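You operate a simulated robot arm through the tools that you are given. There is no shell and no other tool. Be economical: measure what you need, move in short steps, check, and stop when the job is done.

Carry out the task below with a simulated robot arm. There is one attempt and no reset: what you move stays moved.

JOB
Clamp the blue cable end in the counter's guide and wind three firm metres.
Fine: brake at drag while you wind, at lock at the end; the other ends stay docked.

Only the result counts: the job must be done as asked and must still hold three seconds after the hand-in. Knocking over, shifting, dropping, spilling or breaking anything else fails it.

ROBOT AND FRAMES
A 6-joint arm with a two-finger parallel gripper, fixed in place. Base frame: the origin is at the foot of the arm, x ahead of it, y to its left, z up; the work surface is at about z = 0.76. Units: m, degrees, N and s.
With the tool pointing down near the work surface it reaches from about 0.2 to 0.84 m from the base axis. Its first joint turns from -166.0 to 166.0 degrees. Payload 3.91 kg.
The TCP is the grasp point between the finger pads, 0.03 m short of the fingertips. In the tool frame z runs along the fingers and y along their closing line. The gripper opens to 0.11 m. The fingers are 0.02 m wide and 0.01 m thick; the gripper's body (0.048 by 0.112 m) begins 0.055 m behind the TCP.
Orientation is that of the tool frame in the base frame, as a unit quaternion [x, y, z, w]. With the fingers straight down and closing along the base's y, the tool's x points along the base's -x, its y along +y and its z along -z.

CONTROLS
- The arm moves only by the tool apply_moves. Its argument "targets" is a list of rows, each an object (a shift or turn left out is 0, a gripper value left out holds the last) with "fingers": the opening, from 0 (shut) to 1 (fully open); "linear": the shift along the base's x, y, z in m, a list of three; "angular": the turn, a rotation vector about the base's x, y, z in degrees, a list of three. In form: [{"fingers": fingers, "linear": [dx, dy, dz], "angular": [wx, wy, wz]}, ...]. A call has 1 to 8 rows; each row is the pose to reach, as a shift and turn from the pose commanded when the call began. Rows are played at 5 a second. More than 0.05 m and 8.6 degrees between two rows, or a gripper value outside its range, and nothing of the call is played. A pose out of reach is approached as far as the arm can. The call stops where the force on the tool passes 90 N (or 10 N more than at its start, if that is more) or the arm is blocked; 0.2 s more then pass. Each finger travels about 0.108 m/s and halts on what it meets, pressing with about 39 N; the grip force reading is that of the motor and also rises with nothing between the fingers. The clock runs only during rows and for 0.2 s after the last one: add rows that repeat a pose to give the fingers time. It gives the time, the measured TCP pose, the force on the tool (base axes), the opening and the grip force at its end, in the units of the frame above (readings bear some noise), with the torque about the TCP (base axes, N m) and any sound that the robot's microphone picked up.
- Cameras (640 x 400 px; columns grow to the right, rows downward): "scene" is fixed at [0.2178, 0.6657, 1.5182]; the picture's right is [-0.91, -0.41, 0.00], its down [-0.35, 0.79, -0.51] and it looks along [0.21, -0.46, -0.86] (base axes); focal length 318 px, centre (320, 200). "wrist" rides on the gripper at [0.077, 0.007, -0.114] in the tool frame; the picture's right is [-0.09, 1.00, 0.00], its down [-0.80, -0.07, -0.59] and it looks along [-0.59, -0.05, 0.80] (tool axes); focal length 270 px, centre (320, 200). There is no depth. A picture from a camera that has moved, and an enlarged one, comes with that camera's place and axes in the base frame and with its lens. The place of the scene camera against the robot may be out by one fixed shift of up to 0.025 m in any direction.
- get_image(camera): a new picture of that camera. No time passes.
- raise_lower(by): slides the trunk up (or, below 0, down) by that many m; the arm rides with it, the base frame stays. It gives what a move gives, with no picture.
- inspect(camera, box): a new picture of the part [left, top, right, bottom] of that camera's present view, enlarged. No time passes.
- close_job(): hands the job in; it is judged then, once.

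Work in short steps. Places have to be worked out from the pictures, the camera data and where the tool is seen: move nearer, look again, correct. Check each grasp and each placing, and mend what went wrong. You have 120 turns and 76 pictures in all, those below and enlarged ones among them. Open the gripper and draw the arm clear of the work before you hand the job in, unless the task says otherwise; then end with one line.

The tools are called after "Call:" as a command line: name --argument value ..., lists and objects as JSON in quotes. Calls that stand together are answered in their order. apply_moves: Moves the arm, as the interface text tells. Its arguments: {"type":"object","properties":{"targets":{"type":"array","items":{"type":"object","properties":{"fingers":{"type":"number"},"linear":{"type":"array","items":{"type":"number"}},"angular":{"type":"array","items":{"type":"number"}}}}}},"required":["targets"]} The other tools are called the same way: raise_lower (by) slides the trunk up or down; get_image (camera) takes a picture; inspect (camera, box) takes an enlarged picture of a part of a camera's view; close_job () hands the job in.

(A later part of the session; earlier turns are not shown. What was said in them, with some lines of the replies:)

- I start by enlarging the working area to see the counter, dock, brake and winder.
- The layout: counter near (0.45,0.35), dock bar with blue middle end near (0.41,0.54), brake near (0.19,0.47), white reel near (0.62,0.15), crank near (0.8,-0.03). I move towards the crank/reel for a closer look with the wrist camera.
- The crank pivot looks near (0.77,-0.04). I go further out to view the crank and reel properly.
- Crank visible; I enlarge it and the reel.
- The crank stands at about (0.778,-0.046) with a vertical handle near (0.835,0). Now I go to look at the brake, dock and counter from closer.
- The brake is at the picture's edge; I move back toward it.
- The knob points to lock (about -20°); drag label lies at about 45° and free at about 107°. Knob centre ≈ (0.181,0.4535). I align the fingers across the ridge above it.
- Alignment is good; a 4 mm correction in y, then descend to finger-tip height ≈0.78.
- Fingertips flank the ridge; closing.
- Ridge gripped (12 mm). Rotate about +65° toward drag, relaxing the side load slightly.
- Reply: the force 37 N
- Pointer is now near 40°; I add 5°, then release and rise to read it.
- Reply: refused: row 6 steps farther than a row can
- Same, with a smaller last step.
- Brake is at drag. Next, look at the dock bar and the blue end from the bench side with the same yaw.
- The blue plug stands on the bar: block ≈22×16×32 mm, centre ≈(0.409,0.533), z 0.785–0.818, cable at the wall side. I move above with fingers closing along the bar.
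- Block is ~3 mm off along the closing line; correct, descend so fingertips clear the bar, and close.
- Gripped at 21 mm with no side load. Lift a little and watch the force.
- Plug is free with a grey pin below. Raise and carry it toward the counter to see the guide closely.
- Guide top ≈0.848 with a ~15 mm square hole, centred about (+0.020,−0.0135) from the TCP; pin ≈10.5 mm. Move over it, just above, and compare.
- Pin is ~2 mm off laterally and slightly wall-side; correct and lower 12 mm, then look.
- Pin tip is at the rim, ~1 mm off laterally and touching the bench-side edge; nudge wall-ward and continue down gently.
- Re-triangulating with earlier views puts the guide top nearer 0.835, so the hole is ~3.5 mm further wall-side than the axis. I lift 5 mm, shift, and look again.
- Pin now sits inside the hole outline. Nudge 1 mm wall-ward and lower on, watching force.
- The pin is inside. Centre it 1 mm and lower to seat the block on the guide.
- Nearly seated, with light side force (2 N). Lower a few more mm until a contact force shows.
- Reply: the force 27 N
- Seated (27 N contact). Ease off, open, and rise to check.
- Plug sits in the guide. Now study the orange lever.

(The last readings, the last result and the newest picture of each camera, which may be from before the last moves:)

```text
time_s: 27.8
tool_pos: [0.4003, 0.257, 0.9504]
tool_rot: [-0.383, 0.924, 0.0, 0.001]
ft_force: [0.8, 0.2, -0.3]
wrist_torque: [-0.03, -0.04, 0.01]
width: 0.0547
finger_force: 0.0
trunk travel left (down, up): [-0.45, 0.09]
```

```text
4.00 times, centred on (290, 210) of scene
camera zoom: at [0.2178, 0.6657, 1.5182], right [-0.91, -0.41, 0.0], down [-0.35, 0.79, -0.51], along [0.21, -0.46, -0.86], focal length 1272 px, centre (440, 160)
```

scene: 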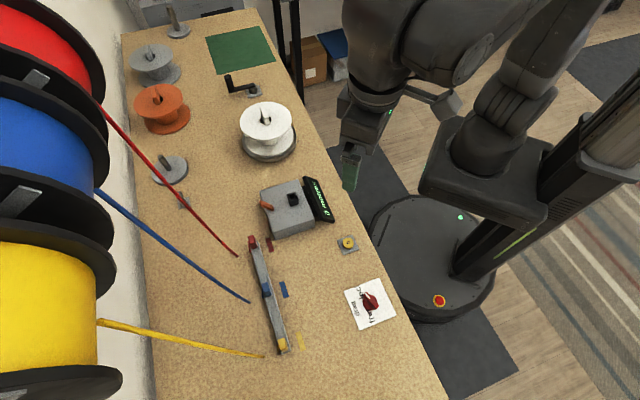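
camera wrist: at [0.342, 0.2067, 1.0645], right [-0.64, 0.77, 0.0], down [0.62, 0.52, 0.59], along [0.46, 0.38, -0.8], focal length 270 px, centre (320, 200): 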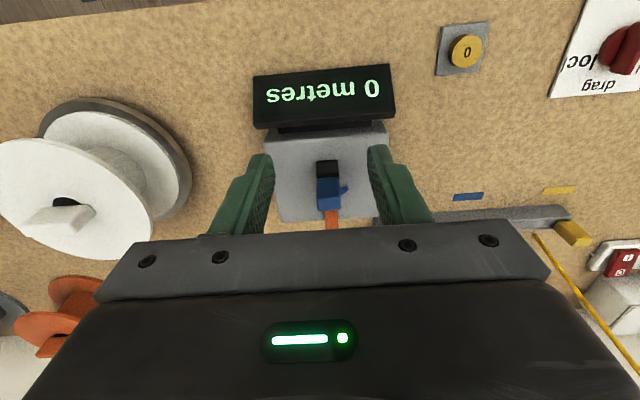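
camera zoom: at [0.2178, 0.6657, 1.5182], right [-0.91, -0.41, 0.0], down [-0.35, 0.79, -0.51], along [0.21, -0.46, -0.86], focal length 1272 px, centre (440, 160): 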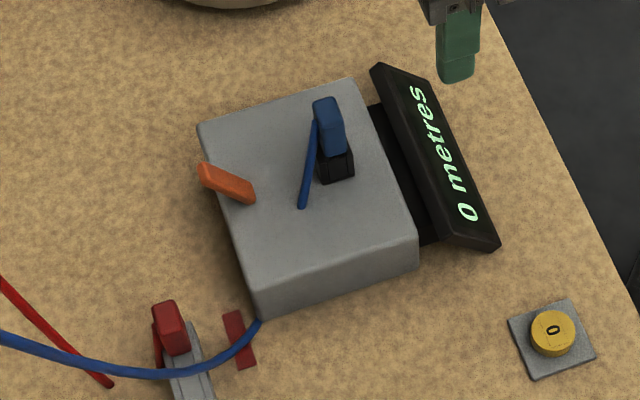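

The lever hinges on the counter's wall-side edge at ≈55 mm from the guide, leaning outward (~60°), tip ≈(0.505,0.361,0.847). I'll close the fingers, go behind it on the wall side and push it over toward the guide.

Call:
apply_moves --targets '[{"linear": [0.03, 0.03, 0.01], "fingers": 0}, {"linear": [0.06, 0.06, 0.01]}, {"linear": [0.09, 0.09, 0.01]}, {"linear": [0.123, 0.125, 0.0]}, {"linear": [0.126, 0.128, -0.03]}, {"linear": [0.126, 0.128, -0.06]}, {"linear": [0.126, 0.128, -0.06]}]'

Call:
get_image --camera "wrist"

Call:
inspect --camera "scene" --box '[210, 160, 350, 260]'

```text
time_s: 29.4
tool_pos: [0.5292, 0.3876, 0.8872]
tool_rot: [-0.383, 0.924, 0.0, 0.0]
ft_force: [-0.7, 0.9, -0.4]
wrist_torque: [0.0, 0.02, -0.03]
width: 0.0
finger_force: 38.0
trunk travel left (down, up): [-0.45, 0.09]
```

```text
33 pictures are left
camera wrist: at [0.4699, 0.3382, 1.0023], right [-0.64, 0.77, 0.0], down [0.62, 0.52, 0.59], along [0.46, 0.38, -0.8], focal length 270 px, centre (320, 200)
```

wrist: 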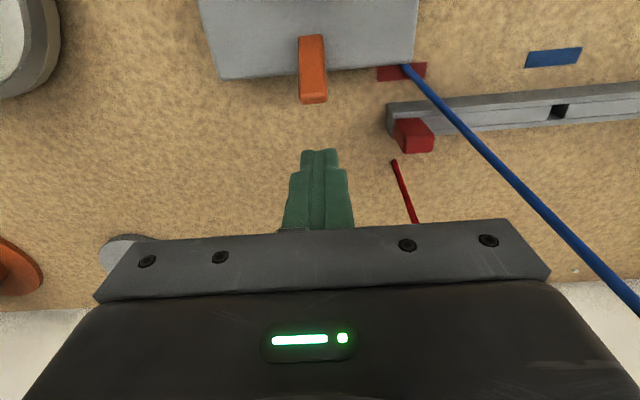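

```text
4.00 times, centred on (280, 210) of scene
camera zoom: at [0.2178, 0.6657, 1.5182], right [-0.91, -0.41, 0.0], down [-0.35, 0.79, -0.51], along [0.21, -0.46, -0.86], focal length 1272 px, centre (480, 160)
```

zoom: 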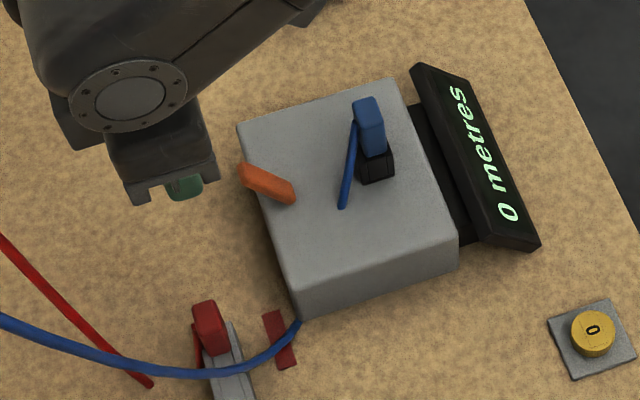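

Fingers are behind the lever with ~2 cm gap. Lower 26 mm and push toward the guide.

Call:
apply_moves --targets '[{"linear": [0, 0, -0.026]}, {"linear": [-0.008, -0.008, -0.026]}, {"linear": [-0.015, -0.015, -0.026]}, {"linear": [-0.02, -0.02, -0.025]}, {"linear": [-0.025, -0.025, -0.024]}, {"linear": [-0.03, -0.03, -0.022]}]'

Call:
inspect --camera "scene" --box '[210, 160, 350, 260]'

```text
time_s: 30.8
tool_pos: [0.4972, 0.3564, 0.8685]
tool_rot: [-0.382, 0.924, 0.0, -0.001]
ft_force: [1.1, 0.4, -0.9]
wrist_torque: [-0.01, 0.04, 0.01]
width: 0.0001
finger_force: 37.9
trunk travel left (down, up): [-0.45, 0.09]
```

```text
4.00 times, centred on (280, 210) of scene
camera zoom: at [0.2178, 0.6657, 1.5182], right [-0.91, -0.41, 0.0], down [-0.35, 0.79, -0.51], along [0.21, -0.46, -0.86], focal length 1272 px, centre (480, 160)
```

zoom: 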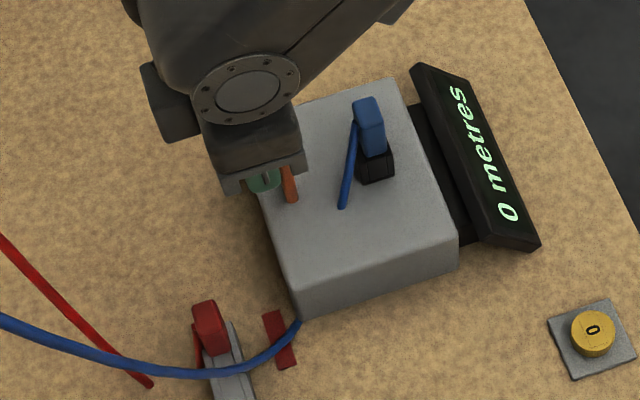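

Lever swings easily, now about upright. Continue over toward the guide and follow it down.

Call:
apply_moves --targets '[{"linear": [-0.006, -0.006, 0]}, {"linear": [-0.012, -0.012, -0.001]}, {"linear": [-0.017, -0.017, -0.003]}, {"linear": [-0.02, -0.02, -0.008]}, {"linear": [-0.021, -0.021, -0.013]}]'

Call:
inspect --camera "scene" --box '[210, 160, 350, 260]'

```text
time_s: 32.0
tool_pos: [0.4851, 0.3453, 0.8647]
tool_rot: [-0.384, 0.923, 0.007, 0.021]
ft_force: [5.8, 5.3, 9.3]
wrist_torque: [0.05, -0.18, -0.06]
width: 0.0
finger_force: 37.5
trunk travel left (down, up): [-0.45, 0.09]
stopped in row 5: the force on the tool passed its limit at 108 N (the readings are from after the stop); the commanded pose is now the measured one
```

```text
4.00 times, centred on (280, 210) of scene
camera zoom: at [0.2178, 0.6657, 1.5182], right [-0.91, -0.41, 0.0], down [-0.35, 0.79, -0.51], along [0.21, -0.46, -0.86], focal length 1272 px, centre (480, 160)
```

zoom: 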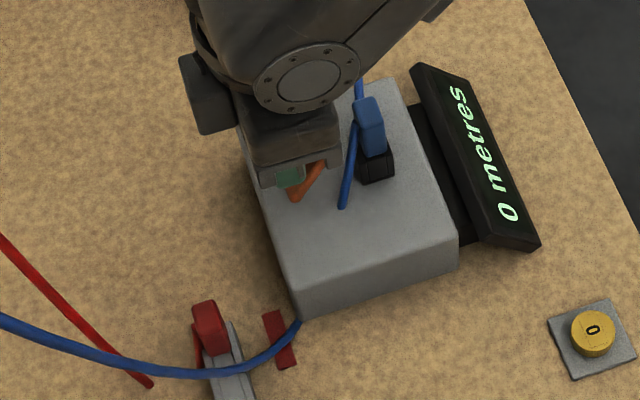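

The lever met its stop, and a blue strand now leaves the plug on the reel side—looks clamped. Back off and check.

Call:
apply_moves --targets '[{"linear": [0.01, 0.01, 0.01]}, {"linear": [0.02, 0.02, 0.04]}, {"linear": [0.02, 0.02, 0.08]}, {"linear": [0.0, 0.0, 0.1], "angular": [0, 0, -2]}, {"linear": [-0.03, -0.03, 0.12], "angular": [0, 0, -3]}]'

Call:
inspect --camera "scene" --box '[220, 80, 360, 260]'

```text
time_s: 33.2
tool_pos: [0.455, 0.312, 0.9863]
tool_rot: [-0.359, 0.933, 0.005, 0.019]
ft_force: [-0.1, -0.3, -0.8]
wrist_torque: [0.0, -0.03, -0.01]
width: 0.0
finger_force: 38.0
trunk travel left (down, up): [-0.45, 0.09]
```

```text
2.22 times, centred on (290, 170) of scene
camera zoom: at [0.2178, 0.6657, 1.5182], right [-0.91, -0.41, 0.0], down [-0.35, 0.79, -0.51], along [0.21, -0.46, -0.86], focal length 706 px, centre (387, 267)
```

zoom: 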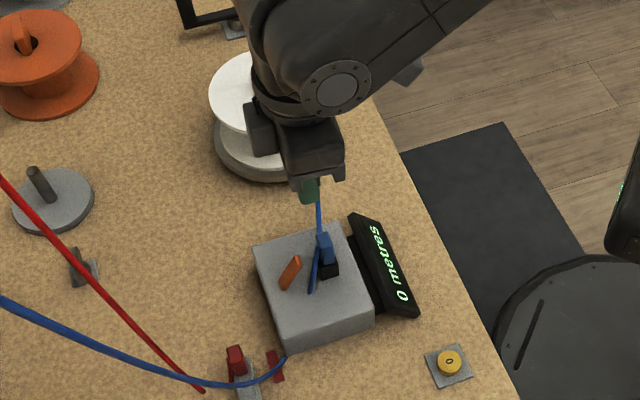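

Lever is over and holds, and the cable now runs to the white reel. Straighten the tool tilt, open and head toward the crank.

Call:
apply_moves --targets '[{"linear": [0.025, -0.035, 0.01], "angular": [-1.3, 1.8, 0], "fingers": 0.5}, {"linear": [0.05, -0.07, 0.01], "angular": [-1.3, 1.8, 0]}, {"linear": [0.075, -0.105, 0.01], "angular": [-1.3, 1.8, 0]}, {"linear": [0.1, -0.14, 0.01], "angular": [-1.3, 1.8, 0]}, {"linear": [0.125, -0.175, 0.01], "angular": [-1.3, 1.8, 0]}]'

Call:
apply_moves --targets '[{"linear": [0.02, -0.025, 0], "angular": [0, 0, -8]}, {"linear": [0.04, -0.05, 0], "angular": [0, 0, -16]}, {"linear": [0.06, -0.075, 0], "angular": [0, 0, -24]}, {"linear": [0.08, -0.1, 0], "angular": [0, 0, -32]}, {"linear": [0.1, -0.12, 0], "angular": [0, 0, -40]}, {"linear": [0.12, -0.135, -0.02], "angular": [0, 0, -42]}, {"linear": [0.13, -0.135, -0.04], "angular": [0, 0, -42]}]'

Call:
get_image --camera "wrist"

```text
time_s: 34.4
tool_pos: [0.5768, 0.1372, 0.9957]
tool_rot: [-0.359, 0.933, 0.001, -0.001]
ft_force: [-0.3, -0.3, 0.2]
wrist_torque: [-0.04, 0.02, -0.01]
width: 0.0551
finger_force: 0.0
trunk travel left (down, up): [-0.45, 0.09]
```

```text
time_s: 36.0
tool_pos: [0.7099, 0.0054, 0.9537]
tool_rot: [-0.002, 1.0, 0.002, -0.001]
ft_force: [-0.7, 0.0, 1.2]
wrist_torque: [0.0, -0.01, 0.01]
width: 0.0551
finger_force: 0.0
trunk travel left (down, up): [-0.45, 0.09]
```

```text
28 pictures are left
camera wrist: at [0.6338, 0.0122, 1.0684], right [0.09, 1.0, 0.0], down [0.8, -0.07, 0.59], along [0.59, -0.05, -0.8], focal length 270 px, centre (320, 200)
```

wrist: 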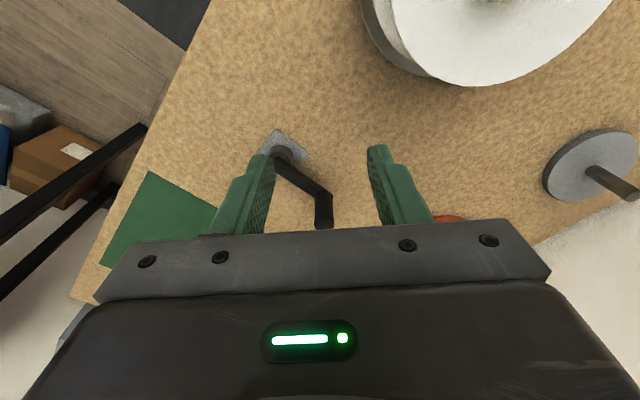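

Crank visible; handle estimated at x≈0.825–0.835, y≈0, top ≈0.845. Move over with the tips just above the handle and look.

Call:
apply_moves --targets '[{"linear": [0.03, -0.002, 0]}, {"linear": [0.06, -0.004, 0]}, {"linear": [0.09, -0.005, 0]}, {"linear": [0.11, -0.005, -0.02]}, {"linear": [0.115, -0.005, -0.04]}, {"linear": [0.115, -0.005, -0.04]}]'

Call:
get_image --camera "wrist"

```text
time_s: 37.4
tool_pos: [0.8229, -0.0008, 0.9128]
tool_rot: [0.0, 1.0, 0.0, 0.0]
ft_force: [0.4, 0.2, 0.9]
wrist_torque: [0.02, 0.02, 0.01]
width: 0.0551
finger_force: 0.0
trunk travel left (down, up): [-0.45, 0.09]
```

```text
27 pictures are left
camera wrist: at [0.7473, 0.0056, 1.0276], right [0.09, 1.0, 0.0], down [0.8, -0.07, 0.59], along [0.59, -0.05, -0.81], focal length 270 px, centre (320, 200)
```

wrist: 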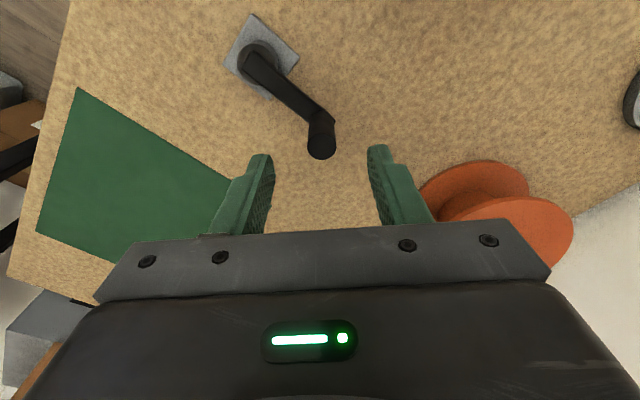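

Handle triangulates to ≈(0.842,−0.001), top ≈0.83. Shift out and lower so tips are at its top; check reach and alignment.

Call:
apply_moves --targets '[{"linear": [0.017, -0.001, 0]}, {"linear": [0.017, -0.001, -0.02]}, {"linear": [0.017, -0.001, -0.04]}, {"linear": [0.017, -0.001, -0.05]}, {"linear": [0.017, -0.001, -0.05]}]'

Call:
get_image --camera "wrist"

```text
time_s: 38.6
tool_pos: [0.8424, -0.0013, 0.8639]
tool_rot: [-0.002, 1.0, 0.001, -0.001]
ft_force: [-0.3, -0.1, -0.5]
wrist_torque: [0.0, -0.01, -0.02]
width: 0.0548
finger_force: 0.0
trunk travel left (down, up): [-0.45, 0.09]
```

```text
26 pictures are left
camera wrist: at [0.7655, 0.0041, 0.9784], right [0.09, 1.0, 0.0], down [0.8, -0.07, 0.59], along [0.59, -0.05, -0.8], focal length 270 px, centre (320, 200)
```

wrist: 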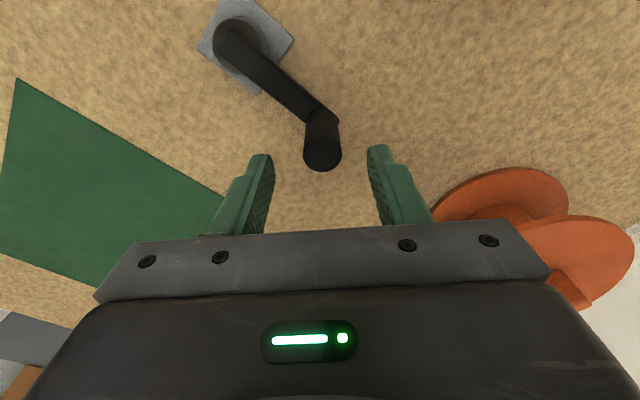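

Aligned, pivot ≈(0.783,−0.046), radius ≈0.074. Lower to TCP 0.826 and grip the handle.

Call:
apply_moves --targets '[{"linear": [0, 0, -0.02]}, {"linear": [0, 0, -0.038]}, {"linear": [0, 0, -0.038], "fingers": 0.2}, {"linear": [0, 0, -0.038], "fingers": 0.1}, {"linear": [0, 0, -0.038], "fingers": 0.1}]'

```text
time_s: 39.8
tool_pos: [0.8428, -0.0009, 0.8254]
tool_rot: [-0.001, 1.0, 0.0, 0.0]
ft_force: [3.8, 3.0, -2.9]
wrist_torque: [-0.97, -0.25, -0.01]
width: 0.0209
finger_force: 44.7
trunk travel left (down, up): [-0.45, 0.09]
```

Handle gripped (21 mm). Try a small clockwise turn (36° in 18° steps) and see the reaction.

Call:
apply_moves --targets '[{"linear": [0.0111, -0.0204, 0]}, {"linear": [0.0153, -0.0432, 0]}]'

Call:
inspect --camera "scene" --box '[200, 60, 360, 250]'

```text
time_s: 40.4
tool_pos: [0.8566, -0.0478, 0.8263]
tool_rot: [0.001, 1.0, 0.0, 0.005]
ft_force: [49.2, -30.5, -3.7]
wrist_torque: [-1.73, 0.84, 0.2]
width: 0.019
finger_force: 41.7
out of reach, approached as far as the arm can: row 2
trunk travel left (down, up): [-0.45, 0.09]
```

```text
2.11 times, centred on (280, 155) of scene
camera zoom: at [0.2178, 0.6657, 1.5182], right [-0.91, -0.41, 0.0], down [-0.35, 0.79, -0.51], along [0.21, -0.46, -0.86], focal length 669 px, centre (404, 295)
```

zoom: 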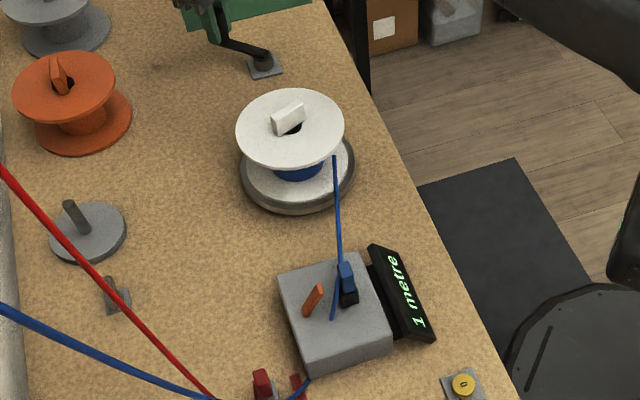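

It drives: display reads "1 metre" and the reel turned, so clockwise winds. Reach is at its limit here; I tilt the tool 8° outward to gain reach before going on, holding position.

Call:
apply_moves --targets '[{"linear": [0, 0, 0], "angular": [0, -4, 0]}, {"linear": [0, 0, 0], "angular": [0, -8, 0]}, {"linear": [0, 0, 0], "angular": [0, -8, 0]}]'

Call:
inspect --camera "scene" --box '[200, 30, 360, 250]'

```text
time_s: 41.2
tool_pos: [0.852, -0.0443, 0.8257]
tool_rot: [-0.001, 0.998, 0.001, 0.07]
ft_force: [35.7, 2.8, 4.2]
wrist_torque: [-0.08, 0.69, 0.03]
width: 0.02
finger_force: 45.0
trunk travel left (down, up): [-0.45, 0.09]
```

```text
1.82 times, centred on (280, 140) of scene
camera zoom: at [0.2178, 0.6657, 1.5182], right [-0.91, -0.41, 0.0], down [-0.35, 0.79, -0.51], along [0.21, -0.46, -0.86], focal length 578 px, centre (393, 309)
```

zoom: 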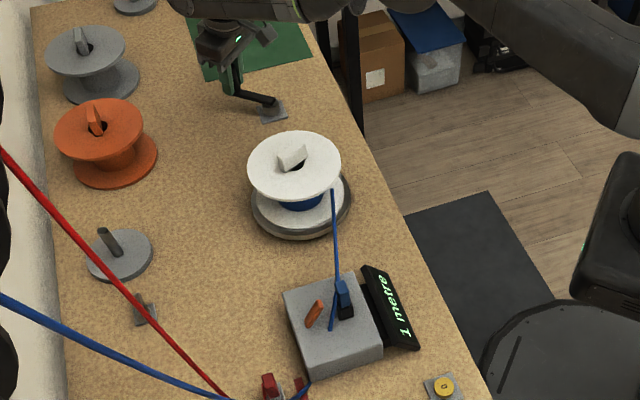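

Still "1 metre" with the tilt fine. Next small clockwise step of 18°, correcting the radial load.

Call:
apply_moves --targets '[{"linear": [0.003, -0.0115, 0]}, {"linear": [0.001, -0.0229, 0]}]'

Call:
inspect --camera "scene" --box '[200, 30, 360, 250]'

```text
time_s: 41.8
tool_pos: [0.8496, -0.0685, 0.8252]
tool_rot: [0.0, 0.998, 0.0, 0.068]
ft_force: [9.0, -2.9, 3.2]
wrist_torque: [0.13, -1.22, 0.01]
width: 0.0198
finger_force: 44.8
trunk travel left (down, up): [-0.45, 0.09]
```

```text
1.82 times, centred on (280, 140) of scene
camera zoom: at [0.2178, 0.6657, 1.5182], right [-0.91, -0.41, 0.0], down [-0.35, 0.79, -0.51], along [0.21, -0.46, -0.86], focal length 578 px, centre (393, 309)
```

zoom: 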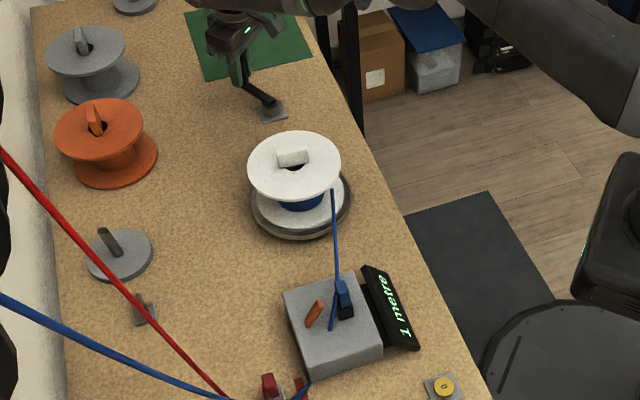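

Reel turns 1:1 with the crank and reads 1 metre at 54°. Continue 36° more.

Call:
apply_moves --targets '[{"linear": [-0.004, -0.0107, 0]}, {"linear": [-0.01, -0.0209, 0]}, {"linear": [-0.0175, -0.0302, 0]}, {"linear": [-0.026, -0.0377, 0]}]'

Call:
inspect --camera "scene" --box '[200, 30, 360, 250]'

```text
time_s: 42.8
tool_pos: [0.8228, -0.1065, 0.8257]
tool_rot: [0.0, 0.998, 0.001, 0.068]
ft_force: [5.2, -7.4, 0.8]
wrist_torque: [-0.27, -0.83, 0.0]
width: 0.0195
finger_force: 44.7
trunk travel left (down, up): [-0.45, 0.09]
```

```text
1.82 times, centred on (280, 140) of scene
camera zoom: at [0.2178, 0.6657, 1.5182], right [-0.91, -0.41, 0.0], down [-0.35, 0.79, -0.51], along [0.21, -0.46, -0.86], focal length 578 px, centre (393, 309)
```

zoom: 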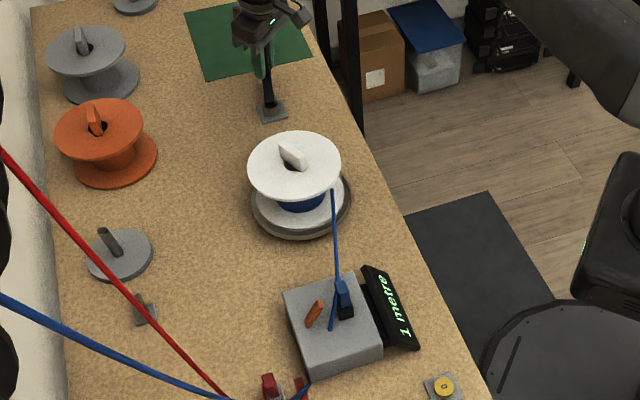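

Still 1 at 90°. Continue 72° more.

Call:
apply_moves --targets '[{"linear": [-0.0203, -0.0111, 0]}, {"linear": [-0.0431, -0.0153, 0]}, {"linear": [-0.066, -0.0123, 0]}, {"linear": [-0.0869, -0.0023, 0]}]'

Call:
inspect --camera "scene" --box '[200, 30, 360, 250]'

```text
time_s: 43.8
tool_pos: [0.7378, -0.1019, 0.8247]
tool_rot: [-0.003, 0.998, 0.002, 0.068]
ft_force: [10.1, 18.2, -9.3]
wrist_torque: [-0.21, 0.81, 0.04]
width: 0.0199
finger_force: 45.3
trunk travel left (down, up): [-0.45, 0.09]
```

```text
1.82 times, centred on (280, 140) of scene
camera zoom: at [0.2178, 0.6657, 1.5182], right [-0.91, -0.41, 0.0], down [-0.35, 0.79, -0.51], along [0.21, -0.46, -0.86], focal length 578 px, centre (393, 309)
```

zoom: 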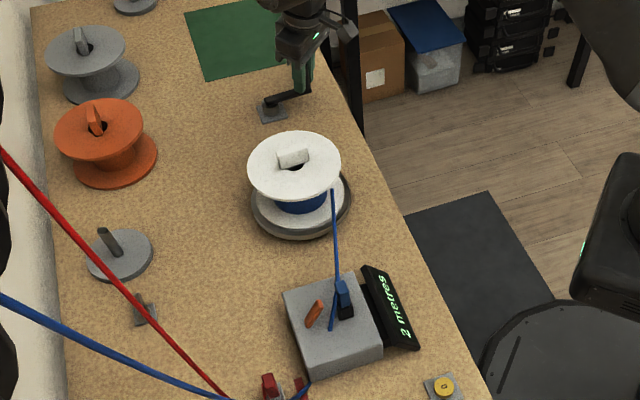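

2 metres at 162°: this fits ~72° per metre with rounding. I go 18° + 10° further (to 190°) and read.

Call:
apply_moves --targets '[{"linear": [-0.0085, 0.0085, 0]}, {"linear": [-0.016, 0.0172, 0]}, {"linear": [-0.0229, 0.028, 0]}]'

Call:
inspect --camera "scene" --box '[200, 30, 360, 250]'

```text
time_s: 44.6
tool_pos: [0.7187, -0.0789, 0.8244]
tool_rot: [-0.001, 0.998, 0.002, 0.069]
ft_force: [25.8, 11.3, -15.7]
wrist_torque: [-0.1, -0.64, 0.0]
width: 0.02
finger_force: 45.3
trunk travel left (down, up): [-0.45, 0.09]
```

```text
1.82 times, centred on (280, 140) of scene
camera zoom: at [0.2178, 0.6657, 1.5182], right [-0.91, -0.41, 0.0], down [-0.35, 0.79, -0.51], along [0.21, -0.46, -0.86], focal length 578 px, centre (393, 309)
```

zoom: 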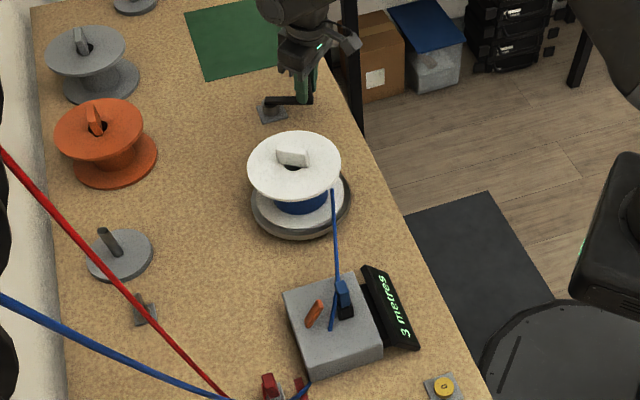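

3 metres shown at 190°. With rounding this is just past 2.5 m; true 3 m should be near 210–216°, so I turn ~21° more.

Call:
apply_moves --targets '[{"linear": [-0.0045, 0.0125, 0]}, {"linear": [-0.0065, 0.026, 0]}, {"linear": [-0.0065, 0.026, 0]}]'

Call:
inspect --camera "scene" --box '[200, 30, 360, 250]'

```text
time_s: 45.4
tool_pos: [0.7128, -0.0529, 0.8257]
tool_rot: [-0.001, 0.998, -0.001, 0.069]
ft_force: [37.2, 0.6, -8.9]
wrist_torque: [-0.13, 0.26, 0.0]
width: 0.0201
finger_force: 44.9
trunk travel left (down, up): [-0.45, 0.09]
```

```text
1.82 times, centred on (280, 140) of scene
camera zoom: at [0.2178, 0.6657, 1.5182], right [-0.91, -0.41, 0.0], down [-0.35, 0.79, -0.51], along [0.21, -0.46, -0.86], focal length 578 px, centre (393, 309)
```

zoom: 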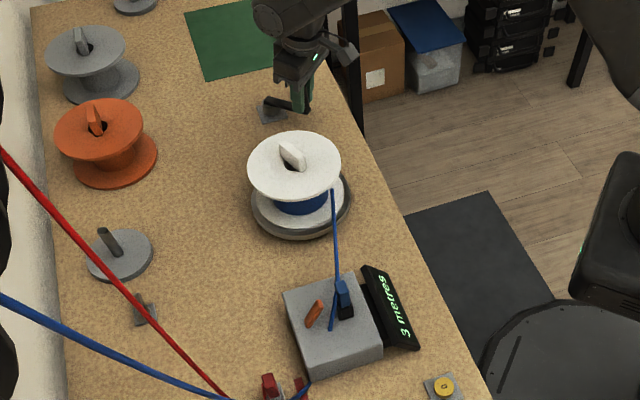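

3 metres at ~212°. Relax the radial load, open and rise straight off the handle (along the tilted tool axis).

Call:
apply_moves --targets '[{"linear": [0.003, 0, 0]}, {"linear": [0.003, 0, 0], "fingers": 0.3}, {"linear": [0.003, 0, 0], "fingers": 0.4}, {"linear": [-0.001, 0, 0.03]}, {"linear": [-0.006, 0, 0.07]}, {"linear": [-0.03, 0, 0.11]}, {"linear": [-0.05, 0.02, 0.15]}]'

Call:
inspect --camera "scene" --box '[200, 30, 360, 250]'

```text
time_s: 47.0
tool_pos: [0.6558, -0.0335, 0.9747]
tool_rot: [-0.001, 0.998, 0.001, 0.069]
ft_force: [0.6, -1.2, 0.6]
wrist_torque: [-0.01, -0.03, -0.04]
width: 0.0441
finger_force: 0.1
trunk travel left (down, up): [-0.45, 0.09]
```

```text
1.82 times, centred on (280, 140) of scene
camera zoom: at [0.2178, 0.6657, 1.5182], right [-0.91, -0.41, 0.0], down [-0.35, 0.79, -0.51], along [0.21, -0.46, -0.86], focal length 578 px, centre (393, 309)
```

zoom: 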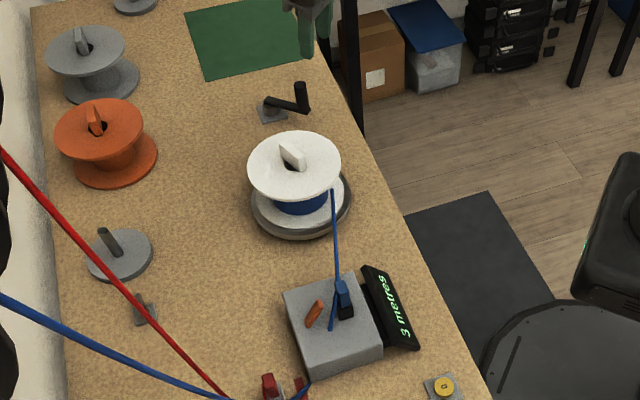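

Reading holds at 3 metres. Now return to the brake: un-tilt and travel.

Call:
apply_moves --targets '[{"linear": [-0.035, 0.035, 0.01], "angular": [0, 4, 0]}, {"linear": [-0.07, 0.07, 0.01], "angular": [0, 8, 0]}, {"linear": [-0.105, 0.105, 0.01], "angular": [0, 8, 0]}, {"linear": [-0.14, 0.14, 0.01], "angular": [0, 8, 0]}, {"linear": [-0.175, 0.175, 0.01], "angular": [0, 8, 0]}, {"linear": [-0.21, 0.21, 0.01], "angular": [0, 8, 0]}, {"linear": [-0.245, 0.245, 0.01], "angular": [0, 8, 0]}, {"linear": [-0.28, 0.28, 0.01], "angular": [0, 8, 0]}]'

Call:
apply_moves --targets '[{"linear": [-0.03, 0.03, 0], "angular": [0, 0, 7], "fingers": 0.5}, {"linear": [-0.06, 0.06, 0], "angular": [0, 0, 14]}, {"linear": [-0.09, 0.09, 0], "angular": [0, 0, 21]}, {"linear": [-0.12, 0.12, -0.02], "angular": [0, 0, 28]}, {"linear": [-0.15, 0.15, -0.04], "angular": [0, 0, 35]}, {"linear": [-0.18, 0.18, -0.06], "angular": [0, 0, 42]}, {"linear": [-0.193, 0.206, -0.09], "angular": [0, 0, 45]}, {"linear": [-0.193, 0.206, -0.09], "angular": [0, 0, 45]}]'

Call:
get_image --camera "wrist"

```text
refused: row 1 steps farther than a row can; nothing moved
```

```text
time_s: 48.8
tool_pos: [0.4647, 0.1736, 0.8886]
tool_rot: [-0.383, 0.921, 0.027, 0.064]
ft_force: [0.0, 0.3, -0.6]
wrist_torque: [-0.03, 0.01, -0.04]
width: 0.0548
finger_force: 0.0
trunk travel left (down, up): [-0.45, 0.09]
```

```text
17 pictures are left
camera wrist: at [0.3955, 0.1127, 0.9907], right [-0.64, 0.76, 0.01], down [0.55, 0.45, 0.7], along [0.53, 0.46, -0.71], focal length 270 px, centre (320, 200)
```

wrist: 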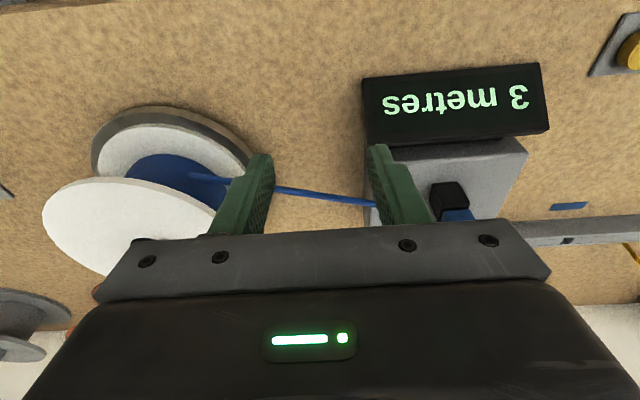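

The first call was refused (step too long), the second ran; nothing was touched, but I'm low between reel and counter. Rise straight up and un-tilt.

Call:
apply_moves --targets '[{"linear": [0, 0, 0.04]}, {"linear": [0, 0, 0.08]}, {"linear": [0, 0, 0.1], "angular": [-2.8, 2.8, 0]}, {"linear": [0, 0, 0.1], "angular": [-5.65, 5.6, 0]}, {"linear": [-0.03, 0.02, 0.1], "angular": [-5.65, 5.6, 0]}]'

```text
time_s: 50.0
tool_pos: [0.4355, 0.1904, 0.9857]
tool_rot: [-0.384, 0.924, 0.0, -0.001]
ft_force: [-0.1, 0.1, -0.9]
wrist_torque: [-0.01, -0.02, 0.0]
width: 0.0552
finger_force: 0.0
trunk travel left (down, up): [-0.45, 0.09]
```

Upright again. Travel to the brake.

Call:
apply_moves --targets '[{"linear": [-0.032, 0.033, 0]}, {"linear": [-0.064, 0.066, 0]}, {"linear": [-0.096, 0.099, 0]}, {"linear": [-0.128, 0.132, 0]}, {"linear": [-0.16, 0.165, -0.01]}, {"linear": [-0.192, 0.198, -0.02]}, {"linear": [-0.222, 0.231, -0.04]}, {"linear": [-0.2515, 0.2625, -0.06]}]'

Call:
apply_moves --targets '[{"linear": [0, 0, -0.03]}, {"linear": [0, 0, -0.05]}, {"linear": [0, 0, -0.05]}]'

Call:
get_image --camera "wrist"

```text
time_s: 51.8
tool_pos: [0.1844, 0.4553, 0.9288]
tool_rot: [-0.383, 0.924, 0.0, 0.0]
ft_force: [0.7, 0.3, 0.9]
wrist_torque: [-0.03, -0.02, -0.02]
width: 0.0551
finger_force: 0.0
trunk travel left (down, up): [-0.45, 0.09]
```

```text
time_s: 52.6
tool_pos: [0.1841, 0.457, 0.876]
tool_rot: [-0.383, 0.924, 0.0, -0.001]
ft_force: [0.2, 0.4, 0.6]
wrist_torque: [0.01, -0.02, 0.02]
width: 0.0549
finger_force: 0.1
trunk travel left (down, up): [-0.45, 0.09]
```

```text
16 pictures are left
camera wrist: at [0.1256, 0.4068, 0.9902], right [-0.64, 0.77, 0.0], down [0.62, 0.52, 0.59], along [0.45, 0.38, -0.8], focal length 270 px, centre (320, 200)
```

wrist: 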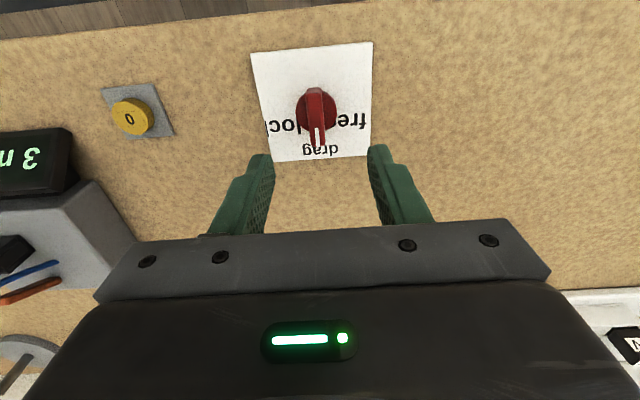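

Knob still at drag, sitting ~3–4 mm from the axis. Correct, descend and grip.

Call:
apply_moves --targets '[{"linear": [-0.0025, -0.004, -0.03]}, {"linear": [-0.0025, -0.004, -0.05]}, {"linear": [-0.0025, -0.004, -0.065]}, {"linear": [-0.0025, -0.004, -0.065], "fingers": 0.15}, {"linear": [-0.0025, -0.004, -0.065], "fingers": 0.0}, {"linear": [-0.0025, -0.004, -0.065], "fingers": 0.0}]'

```text
time_s: 54.0
tool_pos: [0.1812, 0.45, 0.8099]
tool_rot: [-0.383, 0.924, 0.0, -0.001]
ft_force: [10.9, -9.1, -1.7]
wrist_torque: [0.09, -0.73, -0.04]
width: 0.0119
finger_force: 45.0
trunk travel left (down, up): [-0.45, 0.09]
```

Ridge gripped. Rotate −66° back to lock.

Call:
apply_moves --targets '[{"linear": [0.001, -0.0005, 0], "angular": [0, 0, -8.3]}, {"linear": [0.001, 0, 0], "angular": [0, 0, -16.6]}, {"linear": [0.001, 0, 0], "angular": [0, 0, -25]}, {"linear": [0.001, 0, 0], "angular": [0, 0, -33.3]}, {"linear": [0.001, 0, 0], "angular": [0, 0, -41.6]}, {"linear": [0.001, 0, 0], "angular": [0, 0, -50]}, {"linear": [0.001, 0, 0], "angular": [0, 0, -58.3]}, {"linear": [0.001, 0, 0], "angular": [0, 0, -66]}]'

Call:
inspect --camera "wrist" --box '[230, 40, 430, 240]'

```text
time_s: 55.8
tool_pos: [0.1806, 0.4541, 0.8105]
tool_rot: [0.182, 0.983, 0.001, 0.0]
ft_force: [-26.4, 10.2, -16.8]
wrist_torque: [0.24, 0.78, 0.01]
width: 0.0117
finger_force: 45.2
trunk travel left (down, up): [-0.45, 0.09]
```

```text
2.00 times, centred on (330, 140) of wrist
camera zoom: at [0.1122, 0.4868, 0.925], right [0.44, 0.9, 0.0], down [0.72, -0.35, 0.59], along [0.54, -0.26, -0.8], focal length 541 px, centre (300, 320)
```

zoom: 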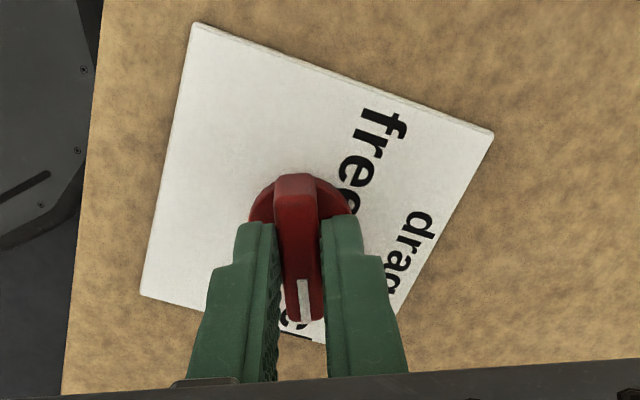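

At −21°, the original lock angle. Release, rise and read it.

Call:
apply_moves --targets '[{"linear": [-0.001, 0, 0]}, {"linear": [-0.001, 0, 0], "fingers": 0.4}, {"linear": [-0.001, 0, 0], "fingers": 0.5}, {"linear": [-0.001, 0, 0.04]}, {"linear": [-0.001, 0, 0.08]}, {"linear": [-0.02, 0, 0.12]}, {"linear": [-0.05, 0, 0.15]}]'

Call:
inspect --camera "wrist" --box '[250, 80, 410, 220]'

Call:
get_image --camera "scene"

```text
time_s: 57.4
tool_pos: [0.1325, 0.4516, 0.9627]
tool_rot: [0.181, 0.983, 0.001, 0.0]
ft_force: [-0.1, -0.4, 0.0]
wrist_torque: [-0.01, 0.02, 0.03]
width: 0.0551
finger_force: 0.1
trunk travel left (down, up): [-0.45, 0.09]
```

```text
2.86 times, centred on (330, 150) of wrist
camera zoom: at [0.0627, 0.485, 1.0776], right [0.44, 0.9, 0.0], down [0.72, -0.35, 0.59], along [0.53, -0.26, -0.8], focal length 772 px, centre (291, 343)
```

zoom: 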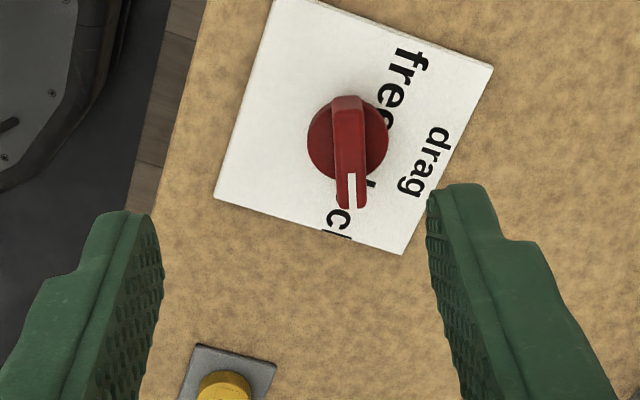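

```text
13 pictures are left
```

scene: 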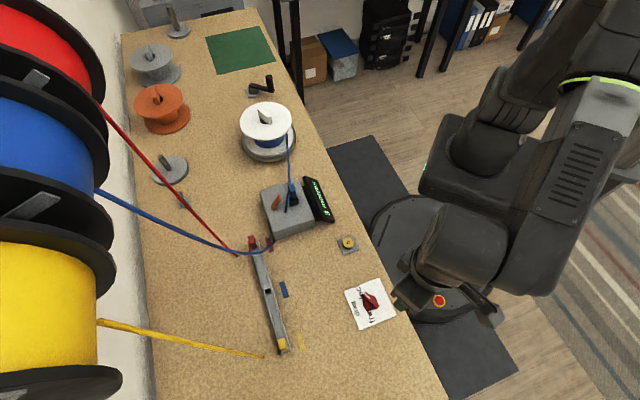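

Brake is at lock. Final check of display, lever and docked ends.

Call:
inspect --camera "scene" --box '[220, 160, 400, 360]'

```text
2.00 times, centred on (310, 260) of scene
camera zoom: at [0.2178, 0.6657, 1.5182], right [-0.91, -0.41, 0.0], down [-0.35, 0.79, -0.51], along [0.21, -0.46, -0.86], focal length 636 px, centre (340, 80)
```

zoom: 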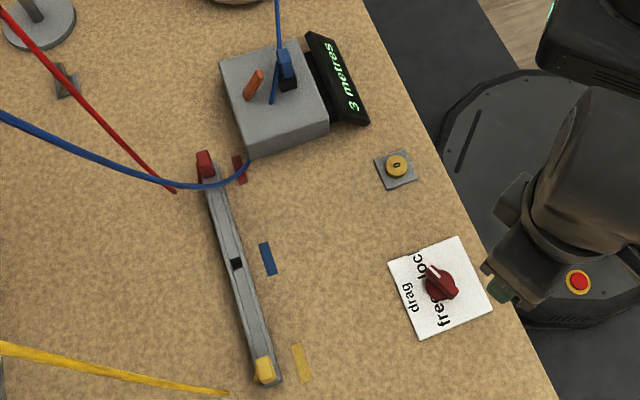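

Display shows 3 metres, the blue end is clamped in the guide, red and yellow are docked, the brake is at lock and the arm is clear. Handing in.

Call:
close_job

```text
The job is handed in.
```

The blue end is clamped in the counter's guide. I wound to 3 metres on the display with the brake at drag, then set the brake to lock; the red and yellow ends stayed docked, and I handed the job in. The display shows whole metres only, so I set the exact length from the crank angle.
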